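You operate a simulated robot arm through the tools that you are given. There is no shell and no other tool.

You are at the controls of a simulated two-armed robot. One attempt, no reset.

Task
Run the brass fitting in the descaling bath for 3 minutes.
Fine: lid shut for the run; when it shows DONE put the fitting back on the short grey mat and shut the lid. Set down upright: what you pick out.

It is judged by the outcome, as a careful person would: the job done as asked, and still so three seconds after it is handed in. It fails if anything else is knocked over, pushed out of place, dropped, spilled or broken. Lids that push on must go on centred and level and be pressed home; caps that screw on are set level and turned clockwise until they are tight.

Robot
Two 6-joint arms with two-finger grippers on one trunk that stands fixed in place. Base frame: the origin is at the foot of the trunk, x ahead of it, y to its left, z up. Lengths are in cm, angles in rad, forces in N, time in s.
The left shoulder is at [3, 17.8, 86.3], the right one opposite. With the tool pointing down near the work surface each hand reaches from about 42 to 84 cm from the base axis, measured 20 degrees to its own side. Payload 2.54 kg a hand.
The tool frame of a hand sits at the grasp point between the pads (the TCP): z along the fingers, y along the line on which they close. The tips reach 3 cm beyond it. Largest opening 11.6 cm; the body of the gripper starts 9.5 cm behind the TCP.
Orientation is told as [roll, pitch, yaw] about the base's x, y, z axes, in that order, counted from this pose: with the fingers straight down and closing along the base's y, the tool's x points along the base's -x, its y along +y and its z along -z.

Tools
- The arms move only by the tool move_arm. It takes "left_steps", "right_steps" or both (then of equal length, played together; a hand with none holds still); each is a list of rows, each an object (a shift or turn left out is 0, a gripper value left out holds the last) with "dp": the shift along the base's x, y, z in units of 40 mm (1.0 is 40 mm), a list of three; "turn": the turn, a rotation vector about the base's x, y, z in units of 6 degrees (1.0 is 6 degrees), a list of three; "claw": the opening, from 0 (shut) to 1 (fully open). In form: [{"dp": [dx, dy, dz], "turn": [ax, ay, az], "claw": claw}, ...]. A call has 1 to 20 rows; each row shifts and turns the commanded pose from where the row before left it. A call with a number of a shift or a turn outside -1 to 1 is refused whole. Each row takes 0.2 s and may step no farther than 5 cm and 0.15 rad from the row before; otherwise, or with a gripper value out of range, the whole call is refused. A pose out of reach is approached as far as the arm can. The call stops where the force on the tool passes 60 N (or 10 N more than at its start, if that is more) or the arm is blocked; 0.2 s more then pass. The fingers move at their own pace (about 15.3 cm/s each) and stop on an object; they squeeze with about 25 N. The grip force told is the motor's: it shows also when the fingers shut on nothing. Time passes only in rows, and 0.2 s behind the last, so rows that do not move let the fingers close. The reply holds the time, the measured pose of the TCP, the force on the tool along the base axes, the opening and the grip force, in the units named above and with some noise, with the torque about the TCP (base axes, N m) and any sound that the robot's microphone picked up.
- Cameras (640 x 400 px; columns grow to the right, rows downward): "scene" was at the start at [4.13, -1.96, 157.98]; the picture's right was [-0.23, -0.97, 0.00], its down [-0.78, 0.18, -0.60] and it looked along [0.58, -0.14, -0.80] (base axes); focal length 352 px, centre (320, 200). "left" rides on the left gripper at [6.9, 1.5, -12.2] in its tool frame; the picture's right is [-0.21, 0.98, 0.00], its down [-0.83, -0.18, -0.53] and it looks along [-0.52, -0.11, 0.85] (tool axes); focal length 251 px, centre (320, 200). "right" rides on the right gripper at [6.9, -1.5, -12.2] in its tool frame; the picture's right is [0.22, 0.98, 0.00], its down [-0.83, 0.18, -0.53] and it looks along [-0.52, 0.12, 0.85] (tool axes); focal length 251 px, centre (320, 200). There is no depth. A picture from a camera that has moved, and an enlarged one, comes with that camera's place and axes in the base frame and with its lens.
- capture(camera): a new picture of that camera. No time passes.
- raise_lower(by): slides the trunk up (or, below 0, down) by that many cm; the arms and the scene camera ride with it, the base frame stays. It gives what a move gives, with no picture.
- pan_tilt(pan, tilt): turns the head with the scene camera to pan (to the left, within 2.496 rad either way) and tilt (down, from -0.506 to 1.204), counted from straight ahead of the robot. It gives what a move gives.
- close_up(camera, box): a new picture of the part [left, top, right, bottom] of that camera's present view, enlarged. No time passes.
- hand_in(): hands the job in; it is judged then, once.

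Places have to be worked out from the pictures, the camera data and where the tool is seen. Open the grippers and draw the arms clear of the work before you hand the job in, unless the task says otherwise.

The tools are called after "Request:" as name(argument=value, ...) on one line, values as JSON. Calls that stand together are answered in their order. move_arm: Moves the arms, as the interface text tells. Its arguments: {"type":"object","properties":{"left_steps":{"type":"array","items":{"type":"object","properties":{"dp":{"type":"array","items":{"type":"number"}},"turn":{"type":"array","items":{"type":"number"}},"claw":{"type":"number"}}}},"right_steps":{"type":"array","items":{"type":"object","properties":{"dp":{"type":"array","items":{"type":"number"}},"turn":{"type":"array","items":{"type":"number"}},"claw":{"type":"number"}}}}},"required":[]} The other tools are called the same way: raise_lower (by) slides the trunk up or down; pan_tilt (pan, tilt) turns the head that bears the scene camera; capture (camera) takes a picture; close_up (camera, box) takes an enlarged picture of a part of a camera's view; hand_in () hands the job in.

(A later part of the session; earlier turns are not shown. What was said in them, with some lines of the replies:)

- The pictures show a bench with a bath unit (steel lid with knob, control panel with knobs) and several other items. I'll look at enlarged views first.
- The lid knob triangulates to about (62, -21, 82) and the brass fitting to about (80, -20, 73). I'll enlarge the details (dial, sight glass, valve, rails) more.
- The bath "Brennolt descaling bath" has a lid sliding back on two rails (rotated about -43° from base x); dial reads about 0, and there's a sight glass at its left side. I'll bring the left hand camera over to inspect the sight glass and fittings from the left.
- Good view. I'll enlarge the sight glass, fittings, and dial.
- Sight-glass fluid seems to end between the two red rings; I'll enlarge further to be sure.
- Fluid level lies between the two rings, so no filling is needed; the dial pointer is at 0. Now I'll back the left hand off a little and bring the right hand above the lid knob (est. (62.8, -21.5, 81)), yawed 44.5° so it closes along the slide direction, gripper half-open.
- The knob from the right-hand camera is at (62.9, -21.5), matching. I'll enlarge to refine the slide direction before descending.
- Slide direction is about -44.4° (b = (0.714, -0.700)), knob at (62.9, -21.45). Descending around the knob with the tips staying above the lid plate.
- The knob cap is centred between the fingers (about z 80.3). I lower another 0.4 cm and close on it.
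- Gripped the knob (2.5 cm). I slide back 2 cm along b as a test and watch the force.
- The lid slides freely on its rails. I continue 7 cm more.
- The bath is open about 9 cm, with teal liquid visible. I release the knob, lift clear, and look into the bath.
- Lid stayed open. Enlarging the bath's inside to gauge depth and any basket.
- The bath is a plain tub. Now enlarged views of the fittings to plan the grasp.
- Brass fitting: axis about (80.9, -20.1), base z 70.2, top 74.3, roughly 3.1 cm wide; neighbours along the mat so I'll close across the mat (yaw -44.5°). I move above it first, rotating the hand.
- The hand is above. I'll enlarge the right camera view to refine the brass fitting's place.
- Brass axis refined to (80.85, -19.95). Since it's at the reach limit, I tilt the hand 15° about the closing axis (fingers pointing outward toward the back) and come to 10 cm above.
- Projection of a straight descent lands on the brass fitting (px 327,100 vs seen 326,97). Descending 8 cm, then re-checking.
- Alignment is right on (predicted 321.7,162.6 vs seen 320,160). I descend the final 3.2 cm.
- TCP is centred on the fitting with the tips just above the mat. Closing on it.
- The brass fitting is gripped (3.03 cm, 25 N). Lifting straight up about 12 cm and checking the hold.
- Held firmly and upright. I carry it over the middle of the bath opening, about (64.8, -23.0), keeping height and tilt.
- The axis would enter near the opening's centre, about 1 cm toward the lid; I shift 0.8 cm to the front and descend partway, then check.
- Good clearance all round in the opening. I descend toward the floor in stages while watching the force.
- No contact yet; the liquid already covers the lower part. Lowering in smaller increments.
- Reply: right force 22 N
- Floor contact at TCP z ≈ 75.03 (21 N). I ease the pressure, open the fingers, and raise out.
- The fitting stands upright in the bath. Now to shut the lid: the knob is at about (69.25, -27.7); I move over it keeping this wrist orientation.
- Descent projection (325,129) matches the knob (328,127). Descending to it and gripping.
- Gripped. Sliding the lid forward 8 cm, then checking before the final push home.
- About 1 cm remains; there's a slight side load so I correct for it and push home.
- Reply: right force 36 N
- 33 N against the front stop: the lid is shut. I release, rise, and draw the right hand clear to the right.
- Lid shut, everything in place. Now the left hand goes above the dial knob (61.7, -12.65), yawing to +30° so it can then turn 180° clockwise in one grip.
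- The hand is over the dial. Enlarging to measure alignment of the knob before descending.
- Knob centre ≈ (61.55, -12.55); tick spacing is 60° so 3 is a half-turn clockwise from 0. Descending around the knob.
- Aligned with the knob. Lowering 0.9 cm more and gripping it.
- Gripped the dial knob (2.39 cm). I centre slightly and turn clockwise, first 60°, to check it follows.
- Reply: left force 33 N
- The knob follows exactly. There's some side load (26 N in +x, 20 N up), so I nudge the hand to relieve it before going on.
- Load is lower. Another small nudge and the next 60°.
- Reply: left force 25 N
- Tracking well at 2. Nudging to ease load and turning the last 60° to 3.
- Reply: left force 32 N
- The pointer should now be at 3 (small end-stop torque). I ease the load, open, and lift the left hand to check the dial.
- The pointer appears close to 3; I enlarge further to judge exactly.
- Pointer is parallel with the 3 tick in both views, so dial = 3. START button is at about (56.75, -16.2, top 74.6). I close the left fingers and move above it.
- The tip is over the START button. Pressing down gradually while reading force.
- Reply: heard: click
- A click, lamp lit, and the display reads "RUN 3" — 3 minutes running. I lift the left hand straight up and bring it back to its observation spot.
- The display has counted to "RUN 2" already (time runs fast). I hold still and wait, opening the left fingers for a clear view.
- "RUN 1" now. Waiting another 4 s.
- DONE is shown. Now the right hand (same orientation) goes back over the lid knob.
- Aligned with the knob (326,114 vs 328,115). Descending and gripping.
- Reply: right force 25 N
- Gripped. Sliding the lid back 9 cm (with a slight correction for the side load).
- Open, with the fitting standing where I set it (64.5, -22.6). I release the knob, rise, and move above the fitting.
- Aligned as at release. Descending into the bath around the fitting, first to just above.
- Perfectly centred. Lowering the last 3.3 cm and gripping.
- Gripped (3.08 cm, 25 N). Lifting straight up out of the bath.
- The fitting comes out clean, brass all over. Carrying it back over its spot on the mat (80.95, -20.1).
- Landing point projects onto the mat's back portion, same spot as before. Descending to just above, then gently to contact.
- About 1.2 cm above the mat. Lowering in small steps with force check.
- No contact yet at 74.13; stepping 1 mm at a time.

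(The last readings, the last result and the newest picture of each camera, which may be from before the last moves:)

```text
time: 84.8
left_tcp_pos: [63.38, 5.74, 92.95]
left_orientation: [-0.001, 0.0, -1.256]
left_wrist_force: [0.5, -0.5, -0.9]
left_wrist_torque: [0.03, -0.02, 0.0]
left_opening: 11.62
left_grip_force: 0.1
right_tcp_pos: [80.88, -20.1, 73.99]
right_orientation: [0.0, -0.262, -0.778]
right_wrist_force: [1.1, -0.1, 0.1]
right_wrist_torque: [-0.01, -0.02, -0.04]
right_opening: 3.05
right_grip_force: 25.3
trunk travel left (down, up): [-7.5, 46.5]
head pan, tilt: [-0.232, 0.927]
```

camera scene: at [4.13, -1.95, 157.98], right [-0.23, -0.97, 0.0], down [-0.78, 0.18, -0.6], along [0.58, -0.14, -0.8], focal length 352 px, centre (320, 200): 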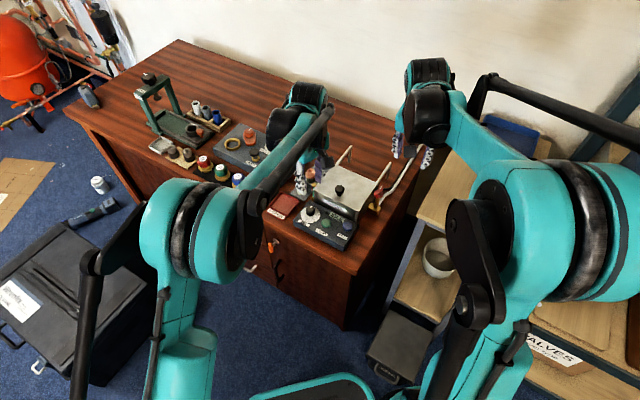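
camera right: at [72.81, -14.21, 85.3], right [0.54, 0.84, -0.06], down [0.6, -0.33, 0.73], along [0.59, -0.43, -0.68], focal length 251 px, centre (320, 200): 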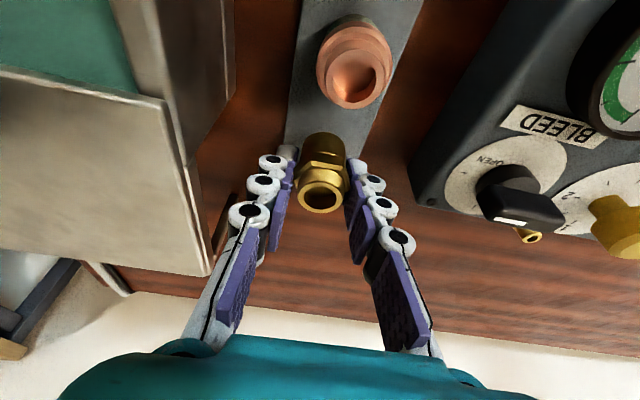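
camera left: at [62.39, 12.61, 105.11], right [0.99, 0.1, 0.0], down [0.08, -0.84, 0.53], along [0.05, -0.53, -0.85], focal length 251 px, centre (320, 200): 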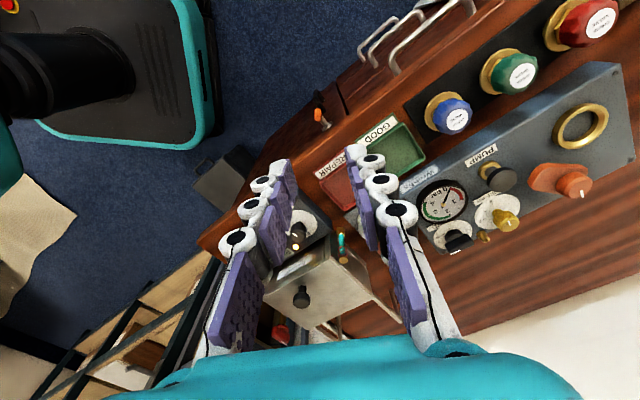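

Request:
move_arm(right_steps=[{"dp": [0, 0, -0.025]}, {"dp": [0, 0, -0.02]}, {"dp": [0, 0, 0]}])

Request:
close_up(camera="left", box=[360, 210, 440, 300])

```text
time: 85.6
left_tcp_pos: [63.16, 5.66, 92.94]
left_orientation: [0.001, 0.0, -1.257]
left_wrist_force: [0.4, -0.7, -0.8]
left_wrist_torque: [-0.03, 0.0, 0.01]
left_opening: 11.59
left_grip_force: 0.1
right_tcp_pos: [80.93, -20.09, 73.93]
right_orientation: [0.0, -0.262, -0.777]
right_wrist_force: [3.8, -2.1, 7.1]
right_wrist_torque: [-0.01, -0.17, -0.01]
right_opening: 3.04
right_grip_force: 25.0
trunk travel left (down, up): [-7.5, 46.5]
head pan, tilt: [-0.232, 0.927]
```

```text
4.44 times, centred on (400, 255) of left
camera zoom: at [62.38, 12.62, 105.12], right [1.0, 0.1, 0.0], down [0.08, -0.84, 0.53], along [0.05, -0.53, -0.85], focal length 1118 px, centre (-36, -44)
```

zoom: 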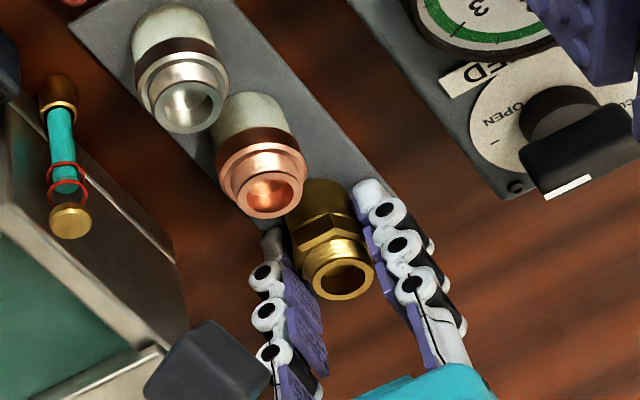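

Contact with the mat (7 N). Releasing gently, then rising straight up.

Request:
move_arm(right_steps=[{"dp": [0, 0, 0.01]}, {"claw": 0.3}, {"claw": 0.4}, {"claw": 0.47}, {"claw": 0.47}, {"dp": [0, 0, 0.3]}, {"dp": [0, 0, 0.4]}, {"dp": [0, 0, 0.5]}, {"dp": [0, 0, 0.5]}, {"dp": [0, 0, 0.5]}, {"dp": [0, 0, 0.5]}, {"dp": [0, 0, 0.4]}, {"dp": [0, 0, 0]}])

Request:
capture(camera="right")

Request:
close_up(camera="left", box=[330, 190, 450, 310])

Request:
close_up(camera="scene", box=[290, 130, 370, 210])

```text
time: 88.4
left_tcp_pos: [63.16, 5.72, 92.9]
left_orientation: [0.0, 0.0, -1.256]
left_wrist_force: [0.2, 0.2, 0.4]
left_wrist_torque: [0.01, 0.02, 0.02]
left_opening: 11.59
left_grip_force: 0.1
right_tcp_pos: [80.77, -20.19, 86.33]
right_orientation: [-0.002, -0.261, -0.78]
right_wrist_force: [-0.7, 0.0, 0.3]
right_wrist_torque: [0.0, 0.04, 0.01]
right_opening: 5.41
right_grip_force: 0.0
trunk travel left (down, up): [-7.5, 46.5]
head pan, tilt: [-0.232, 0.927]
```

```text
taken
camera right: at [72.77, -14.29, 96.3], right [0.54, 0.84, -0.06], down [0.6, -0.33, 0.73], along [0.59, -0.43, -0.68], focal length 251 px, centre (320, 200)
```

right: 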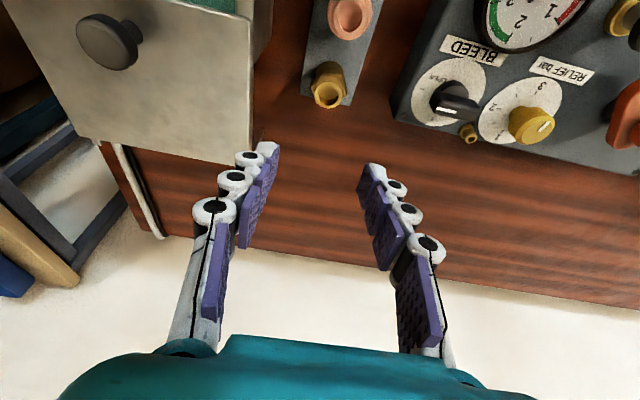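

```text
3.33 times, centred on (390, 250) of left
camera zoom: at [62.42, 12.61, 105.08], right [1.0, 0.1, 0.0], down [0.08, -0.84, 0.53], along [0.05, -0.53, -0.85], focal length 838 px, centre (87, 33)
```

zoom: 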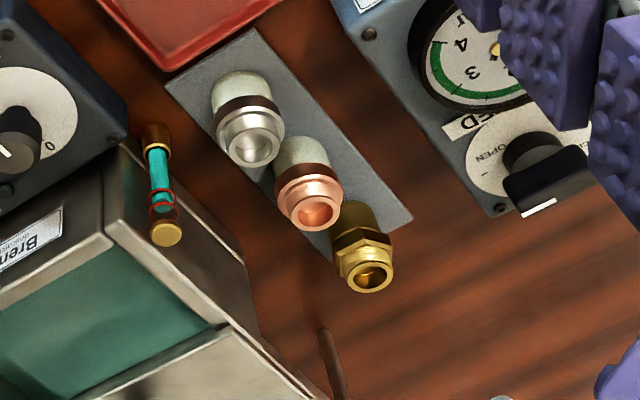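

```text
5.00 times, centred on (330, 170) of scene
camera zoom: at [4.16, -1.96, 157.97], right [-0.23, -0.97, 0.0], down [-0.78, 0.18, -0.6], along [0.58, -0.14, -0.8], focal length 1758 px, centre (270, 350)
```

zoom: 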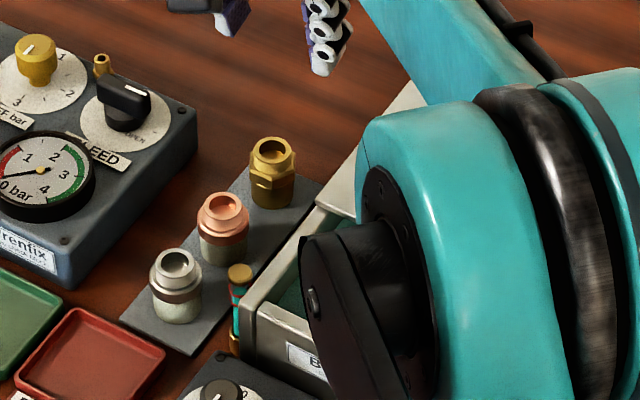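

The fitting stands upright on the mat. Now moving to the lid knob at (69.3, -27.65) to shut the lid.

Request:
move_arm(right_steps=[{"dp": [-0.478, -0.311, 0.06]}, {"dp": [-0.478, -0.311, 0.06]}, {"dp": [-0.478, -0.311, 0.06]}, {"dp": [-0.478, -0.311, 0]}, {"dp": [-0.478, -0.311, 0]}, {"dp": [-0.478, -0.311, 0]}, {"dp": [0, 0, 0]}])

Request:
capture(camera="right")

```text
time: 90.0
left_tcp_pos: [63.28, 5.75, 92.76]
left_orientation: [0.001, -0.001, -1.255]
left_wrist_force: [-0.3, 0.4, -0.3]
left_wrist_torque: [0.03, -0.01, 0.02]
left_opening: 11.55
left_grip_force: 0.1
right_tcp_pos: [69.48, -27.36, 86.9]
right_orientation: [0.0, -0.262, -0.779]
right_wrist_force: [-0.1, -1.0, 0.5]
right_wrist_torque: [-0.02, -0.04, 0.02]
right_opening: 5.43
right_grip_force: 0.0
trunk travel left (down, up): [-7.5, 46.5]
head pan, tilt: [-0.232, 0.927]
```

```text
taken
camera right: at [61.33, -21.6, 96.93], right [0.54, 0.84, -0.06], down [0.6, -0.33, 0.73], along [0.59, -0.42, -0.68], focal length 251 px, centre (320, 200)
```

right: 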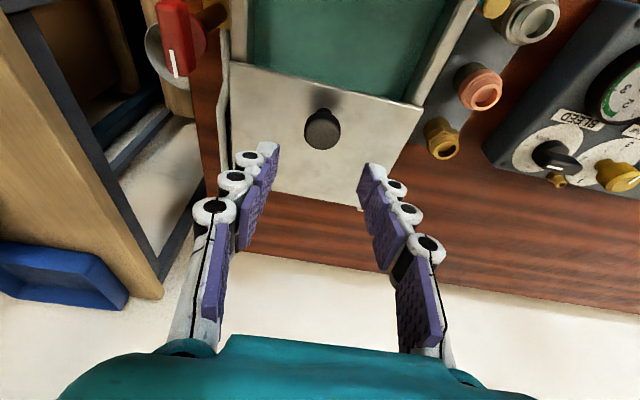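

Knob at (321,130) vs projected (325,129): tiny shift then descend and grip.

Request:
move_arm(right_steps=[{"dp": [-0.04, -0.05, -0.5]}, {"dp": [0, 0, -0.5]}, {"dp": [0, 0, -0.37]}, {"dp": [0, 0, 0]}, {"claw": 0.1}, {"claw": 0}, {"claw": 0}])

```text
time: 91.6
left_tcp_pos: [63.36, 5.87, 93.06]
left_orientation: [0.001, -0.002, -1.256]
left_wrist_force: [-0.1, 0.9, -0.1]
left_wrist_torque: [-0.02, -0.02, 0.0]
left_opening: 11.6
left_grip_force: 0.1
right_tcp_pos: [69.24, -27.48, 81.57]
right_orientation: [-0.001, -0.261, -0.778]
right_wrist_force: [4.9, 5.4, 3.8]
right_wrist_torque: [-0.03, -0.16, 0.05]
right_opening: 2.52
right_grip_force: 45.2
trunk travel left (down, up): [-7.5, 46.5]
head pan, tilt: [-0.232, 0.927]
```

Gripped. Sliding the lid forward 8 cm.

Request:
move_arm(right_steps=[{"dp": [-0.177, 0.1765, 0]}, {"dp": [-0.177, 0.1765, 0]}, {"dp": [-0.177, 0.1765, 0]}, {"dp": [-0.177, 0.1765, 0]}, {"dp": [-0.177, 0.1765, 0]}, {"dp": [-0.177, 0.1765, 0]}, {"dp": [-0.177, 0.1765, 0]}, {"dp": [-0.177, 0.1765, 0]}, {"dp": [0, 0, 0]}])

```text
time: 93.6
left_tcp_pos: [63.35, 5.9, 92.75]
left_orientation: [-0.001, 0.0, -1.254]
left_wrist_force: [0.0, -0.3, -0.2]
left_wrist_torque: [0.0, -0.01, -0.02]
left_opening: 11.57
left_grip_force: 0.1
right_tcp_pos: [63.67, -21.99, 81.44]
right_orientation: [-0.002, -0.263, -0.776]
right_wrist_force: [17.3, 16.9, -1.3]
right_wrist_torque: [-0.08, -0.52, 0.05]
right_opening: 2.51
right_grip_force: 44.9
trunk travel left (down, up): [-7.5, 46.5]
head pan, tilt: [-0.232, 0.927]
```

Side load of 24 N toward +l; I correct and push home the last centimetre.

Request:
move_arm(right_steps=[{"dp": [-0.055, 0.125, 0]}, {"dp": [-0.09, 0.09, 0]}, {"dp": [-0.07, 0.07, 0]}, {"dp": [0, 0, 0]}])

Request:
close_up(camera="left", box=[220, 190, 440, 350])

```text
time: 94.6
left_tcp_pos: [63.27, 5.64, 92.91]
left_orientation: [-0.002, 0.0, -1.257]
left_wrist_force: [-0.5, -0.1, -0.6]
left_wrist_torque: [0.01, -0.01, 0.0]
left_opening: 11.57
left_grip_force: 0.0
right_tcp_pos: [62.84, -21.09, 81.41]
right_orientation: [-0.002, -0.262, -0.782]
right_wrist_force: [20.0, -2.1, 0.6]
right_wrist_torque: [0.17, -0.04, -0.09]
right_opening: 2.49
right_grip_force: 44.3
trunk travel left (down, up): [-7.5, 46.5]
head pan, tilt: [-0.232, 0.927]
```

```text
2.50 times, centred on (330, 270) of left
camera zoom: at [62.56, 12.56, 105.0], right [1.0, 0.1, 0.0], down [0.08, -0.84, 0.53], along [0.05, -0.53, -0.85], focal length 629 px, centre (295, 25)
```

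zoom: 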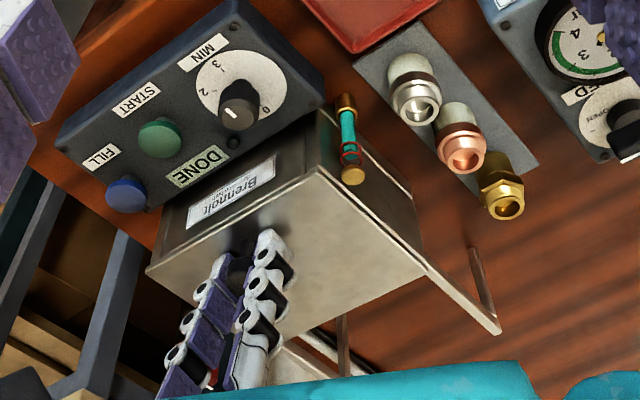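

Near the stop (about 16 N). One more small push to make sure it's fully home.

Request:
move_arm(right_steps=[{"dp": [-0.03, 0.05, 0]}, {"dp": [-0.03, 0.04, 0]}, {"dp": [0, 0, 0]}])

Request:
close_up(camera="left", box=[220, 190, 440, 350])

```text
time: 95.4
left_tcp_pos: [63.44, 5.6, 92.84]
left_orientation: [-0.002, 0.003, -1.257]
left_wrist_force: [-0.5, -0.1, -0.3]
left_wrist_torque: [0.0, -0.01, 0.02]
left_opening: 11.57
left_grip_force: 0.0
right_tcp_pos: [62.63, -20.9, 81.37]
right_orientation: [0.001, -0.262, -0.781]
right_wrist_force: [24.8, -22.4, 0.7]
right_wrist_torque: [-0.34, -0.39, 0.06]
right_opening: 2.51
right_grip_force: 45.4
trunk travel left (down, up): [-7.5, 46.5]
head pan, tilt: [-0.232, 0.927]
```

```text
2.50 times, centred on (330, 270) of left
camera zoom: at [62.59, 12.38, 105.0], right [1.0, 0.1, 0.0], down [0.08, -0.84, 0.53], along [0.05, -0.53, -0.85], focal length 629 px, centre (295, 25)
```

zoom: 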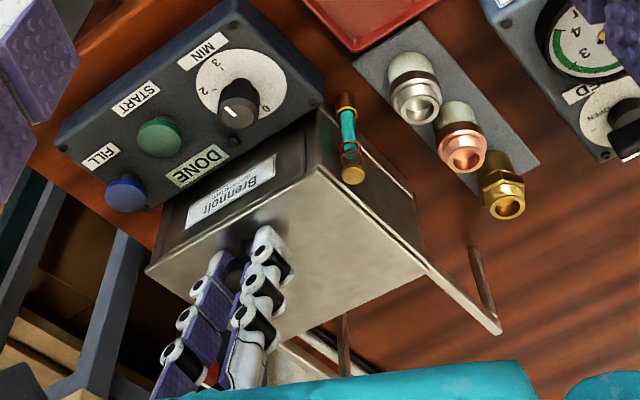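

33 N against the stop, lid flush with the front. Releasing the knob and drawing the right hand clear.

Request:
move_arm(right_steps=[{"dp": [0.04, -0.04, 0]}, {"claw": 0.47}, {"claw": 0.47}, {"dp": [0, 0, 0.5]}, {"dp": [0, 0, 0.7]}, {"dp": [0, 0, 0.7]}, {"dp": [-0.2, -0.6, 0.6]}, {"dp": [-0.3, -0.8, 0.5]}, {"dp": [-0.4, -0.8, 0.4]}, {"dp": [-0.4, -0.8, 0.4]}, {"dp": [-0.4, -0.8, 0.4]}, {"claw": 1}, {"dp": [0, 0, 0]}])

Request:
capture(camera="scene")

Request:
close_up(camera="scene", box=[280, 130, 410, 260])

Request:
close_up(camera="left", box=[220, 190, 440, 350])

```text
time: 98.2
left_tcp_pos: [63.11, 5.58, 92.96]
left_orientation: [0.001, -0.001, -1.258]
left_wrist_force: [-0.5, -0.1, -0.1]
left_wrist_torque: [0.0, 0.0, 0.01]
left_opening: 11.63
left_grip_force: 0.2
right_tcp_pos: [55.62, -35.87, 98.47]
right_orientation: [0.0, -0.262, -0.778]
right_wrist_force: [0.0, 0.1, 0.2]
right_wrist_torque: [0.02, 0.01, 0.01]
right_opening: 11.59
right_grip_force: 0.1
trunk travel left (down, up): [-7.5, 46.5]
head pan, tilt: [-0.232, 0.927]
```

```text
taken
camera scene: at [4.12, -1.98, 157.98], right [-0.23, -0.97, 0.0], down [-0.78, 0.18, -0.6], along [0.58, -0.14, -0.8], focal length 352 px, centre (320, 200)
```

scene: 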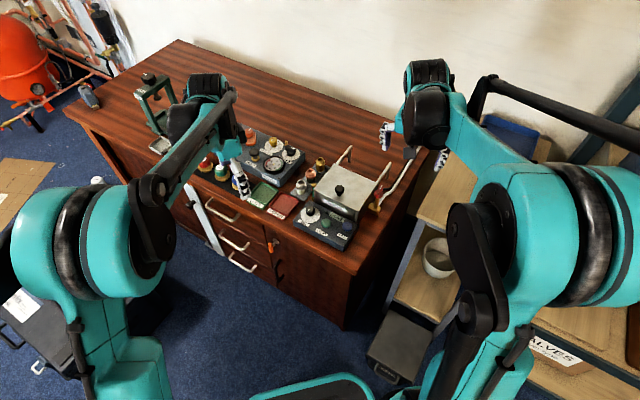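

```text
3.08 times, centred on (345, 195) of scene
camera zoom: at [4.12, -1.98, 157.98], right [-0.23, -0.97, 0.0], down [-0.78, 0.18, -0.6], along [0.58, -0.14, -0.8], focal length 1082 px, centre (243, 215)
```

zoom: 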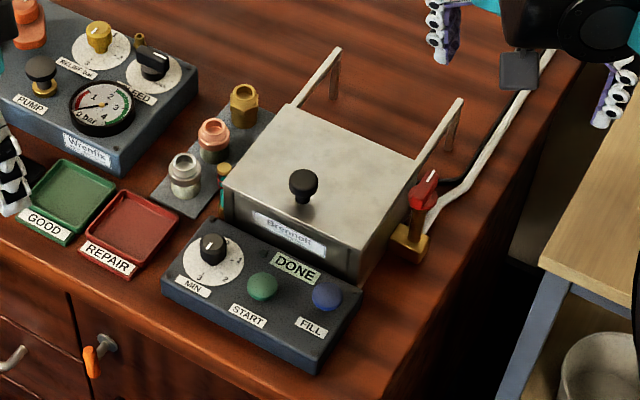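

```text
2.50 times, centred on (330, 270) of left
camera zoom: at [62.39, 12.6, 105.11], right [1.0, 0.1, 0.0], down [0.08, -0.84, 0.53], along [0.05, -0.53, -0.85], focal length 629 px, centre (295, 25)
```

zoom: 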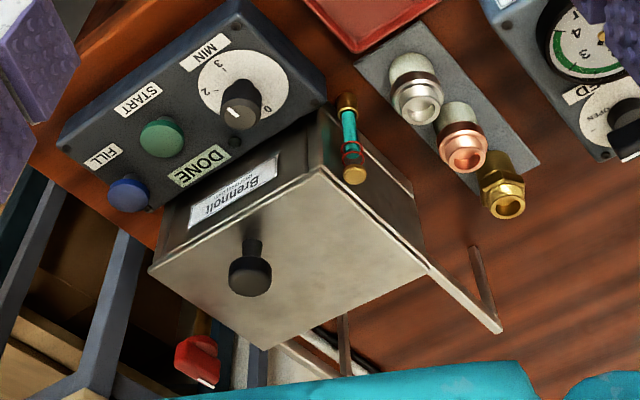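

Everything looks right: lid shut, fitting upright on the mat, DONE shown. I'll compare with the very first enlarged views to be sure nothing shifted.

Request:
close_up(camera="scene", box=[295, 190, 363, 252])

Request:
close_up(camera="scene", box=[295, 145, 345, 205])

```text
6.45 times, centred on (329, 221) of scene
camera zoom: at [4.12, -1.98, 157.98], right [-0.23, -0.97, 0.0], down [-0.78, 0.18, -0.6], along [0.58, -0.14, -0.8], focal length 2268 px, centre (262, 64)
```

zoom: 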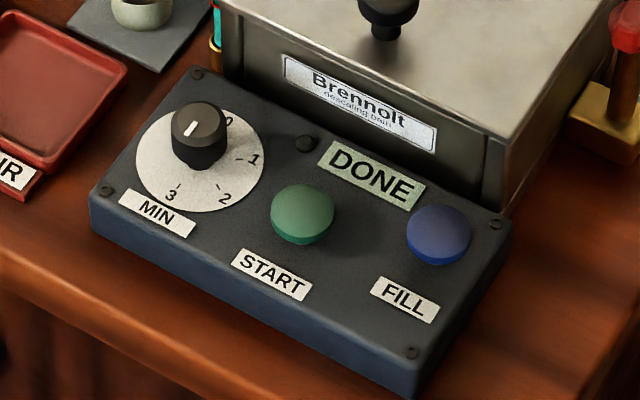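

```text
6.67 times, centred on (320, 175) of scene
camera zoom: at [4.12, -1.98, 157.98], right [-0.23, -0.97, 0.0], down [-0.78, 0.18, -0.6], along [0.58, -0.14, -0.8], focal length 2343 px, centre (320, 367)
```

zoom: 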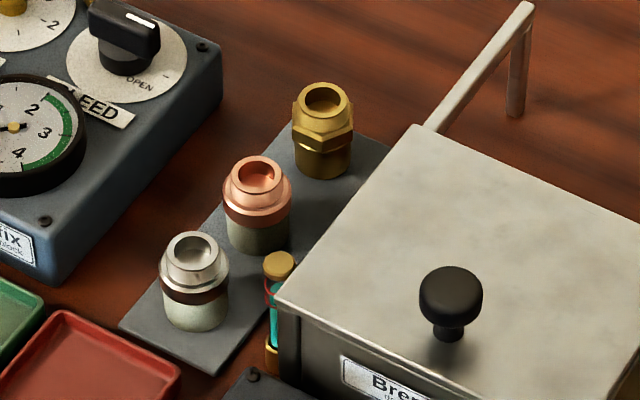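

Pixel-for-pixel match with the start, apart from the now-clean fitting and the set dial. I draw both arms back toward their starting positions, grippers open.

Request:
move_arm(left_steps=[{"dp": [-0.3, 0.06, 0.4], "claw": 1}, {"dp": [-0.4, 0.06, 0.4]}, {"dp": [-0.4, 0.06, 0.4]}, {"dp": [-0.5, 0.1, 0.4]}, {"dp": [-0.5, 0.1, 0.5]}, {"dp": [-0.5, 0.1, 0.5]}, {"dp": [-0.4, 0.1, 0.4]}, {"dp": [0, 0, 0]}], right_steps=[{"dp": [-0.3, 0, 0.4], "claw": 1}, {"dp": [-0.4, 0, 0.4]}, {"dp": [-0.4, 0.1, 0.4]}, {"dp": [-0.4, 0.1, 0.4]}, {"dp": [-0.4, 0.1, 0.4]}, {"dp": [-0.4, 0.1, 0.4]}, {"dp": [-0.3, 0.1, 0.3]}, {"dp": [0, 0, 0]}])

Request:
capture(camera="scene")

Request:
close_up(camera="scene", box=[280, 130, 410, 260])

```text
time: 100.0
left_tcp_pos: [51.26, 8.07, 104.97]
left_orientation: [0.0, -0.001, -1.255]
left_wrist_force: [-0.3, 0.4, -0.2]
left_wrist_torque: [0.0, -0.01, 0.03]
left_opening: 11.59
left_grip_force: 0.2
right_tcp_pos: [45.53, -33.89, 108.99]
right_orientation: [0.0, -0.262, -0.779]
right_wrist_force: [0.2, 0.9, 0.3]
right_wrist_torque: [0.02, 0.03, 0.03]
right_opening: 11.59
right_grip_force: 0.1
trunk travel left (down, up): [-7.5, 46.5]
head pan, tilt: [-0.232, 0.927]
```

```text
taken
camera scene: at [4.2, -1.98, 157.97], right [-0.23, -0.97, 0.0], down [-0.78, 0.18, -0.6], along [0.58, -0.14, -0.8], focal length 352 px, centre (320, 200)
```

scene: 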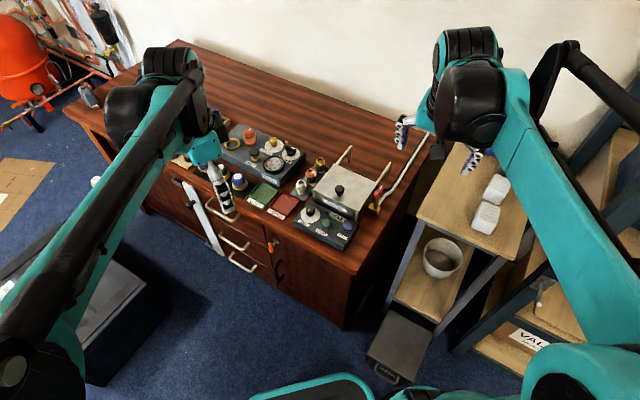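

```text
3.08 times, centred on (345, 195) of scene
camera zoom: at [4.2, -1.98, 157.97], right [-0.23, -0.97, 0.0], down [-0.78, 0.18, -0.6], along [0.58, -0.14, -0.8], focal length 1082 px, centre (243, 215)
```

zoom: 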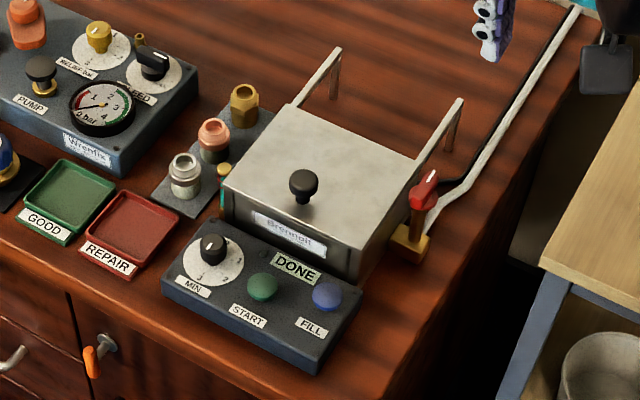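

Both arms are clear with their grippers open. The fitting is upright on the grey mat, the lid is shut and the run is DONE, so I'm handing in.

Request:
hand_in()

```text
The job is handed in.
```

The brass fitting has had its 3-minute run in the descaling bath and is back upright on the short grey mat, at the spot it came from.

- **Run:** the dial was set to 3 and the lid was shut before I pressed START. The display counted down from RUN 3 to DONE.
- **Fitting:** it came out clean brass all over.
- **Lid:** after I returned the fitting, I pushed the lid home against its front stop.
- **Fluid:** I did not use FILL, because the fluid was already between the two red rings on the sight glass.
- **Left as is:** the dial still points to 3, because I did not turn it back to 0.

In the close-ups of the bath, its controls and the mat from before and after, nothing else had moved. Both arms were drawn back with the grippers open before I handed in.
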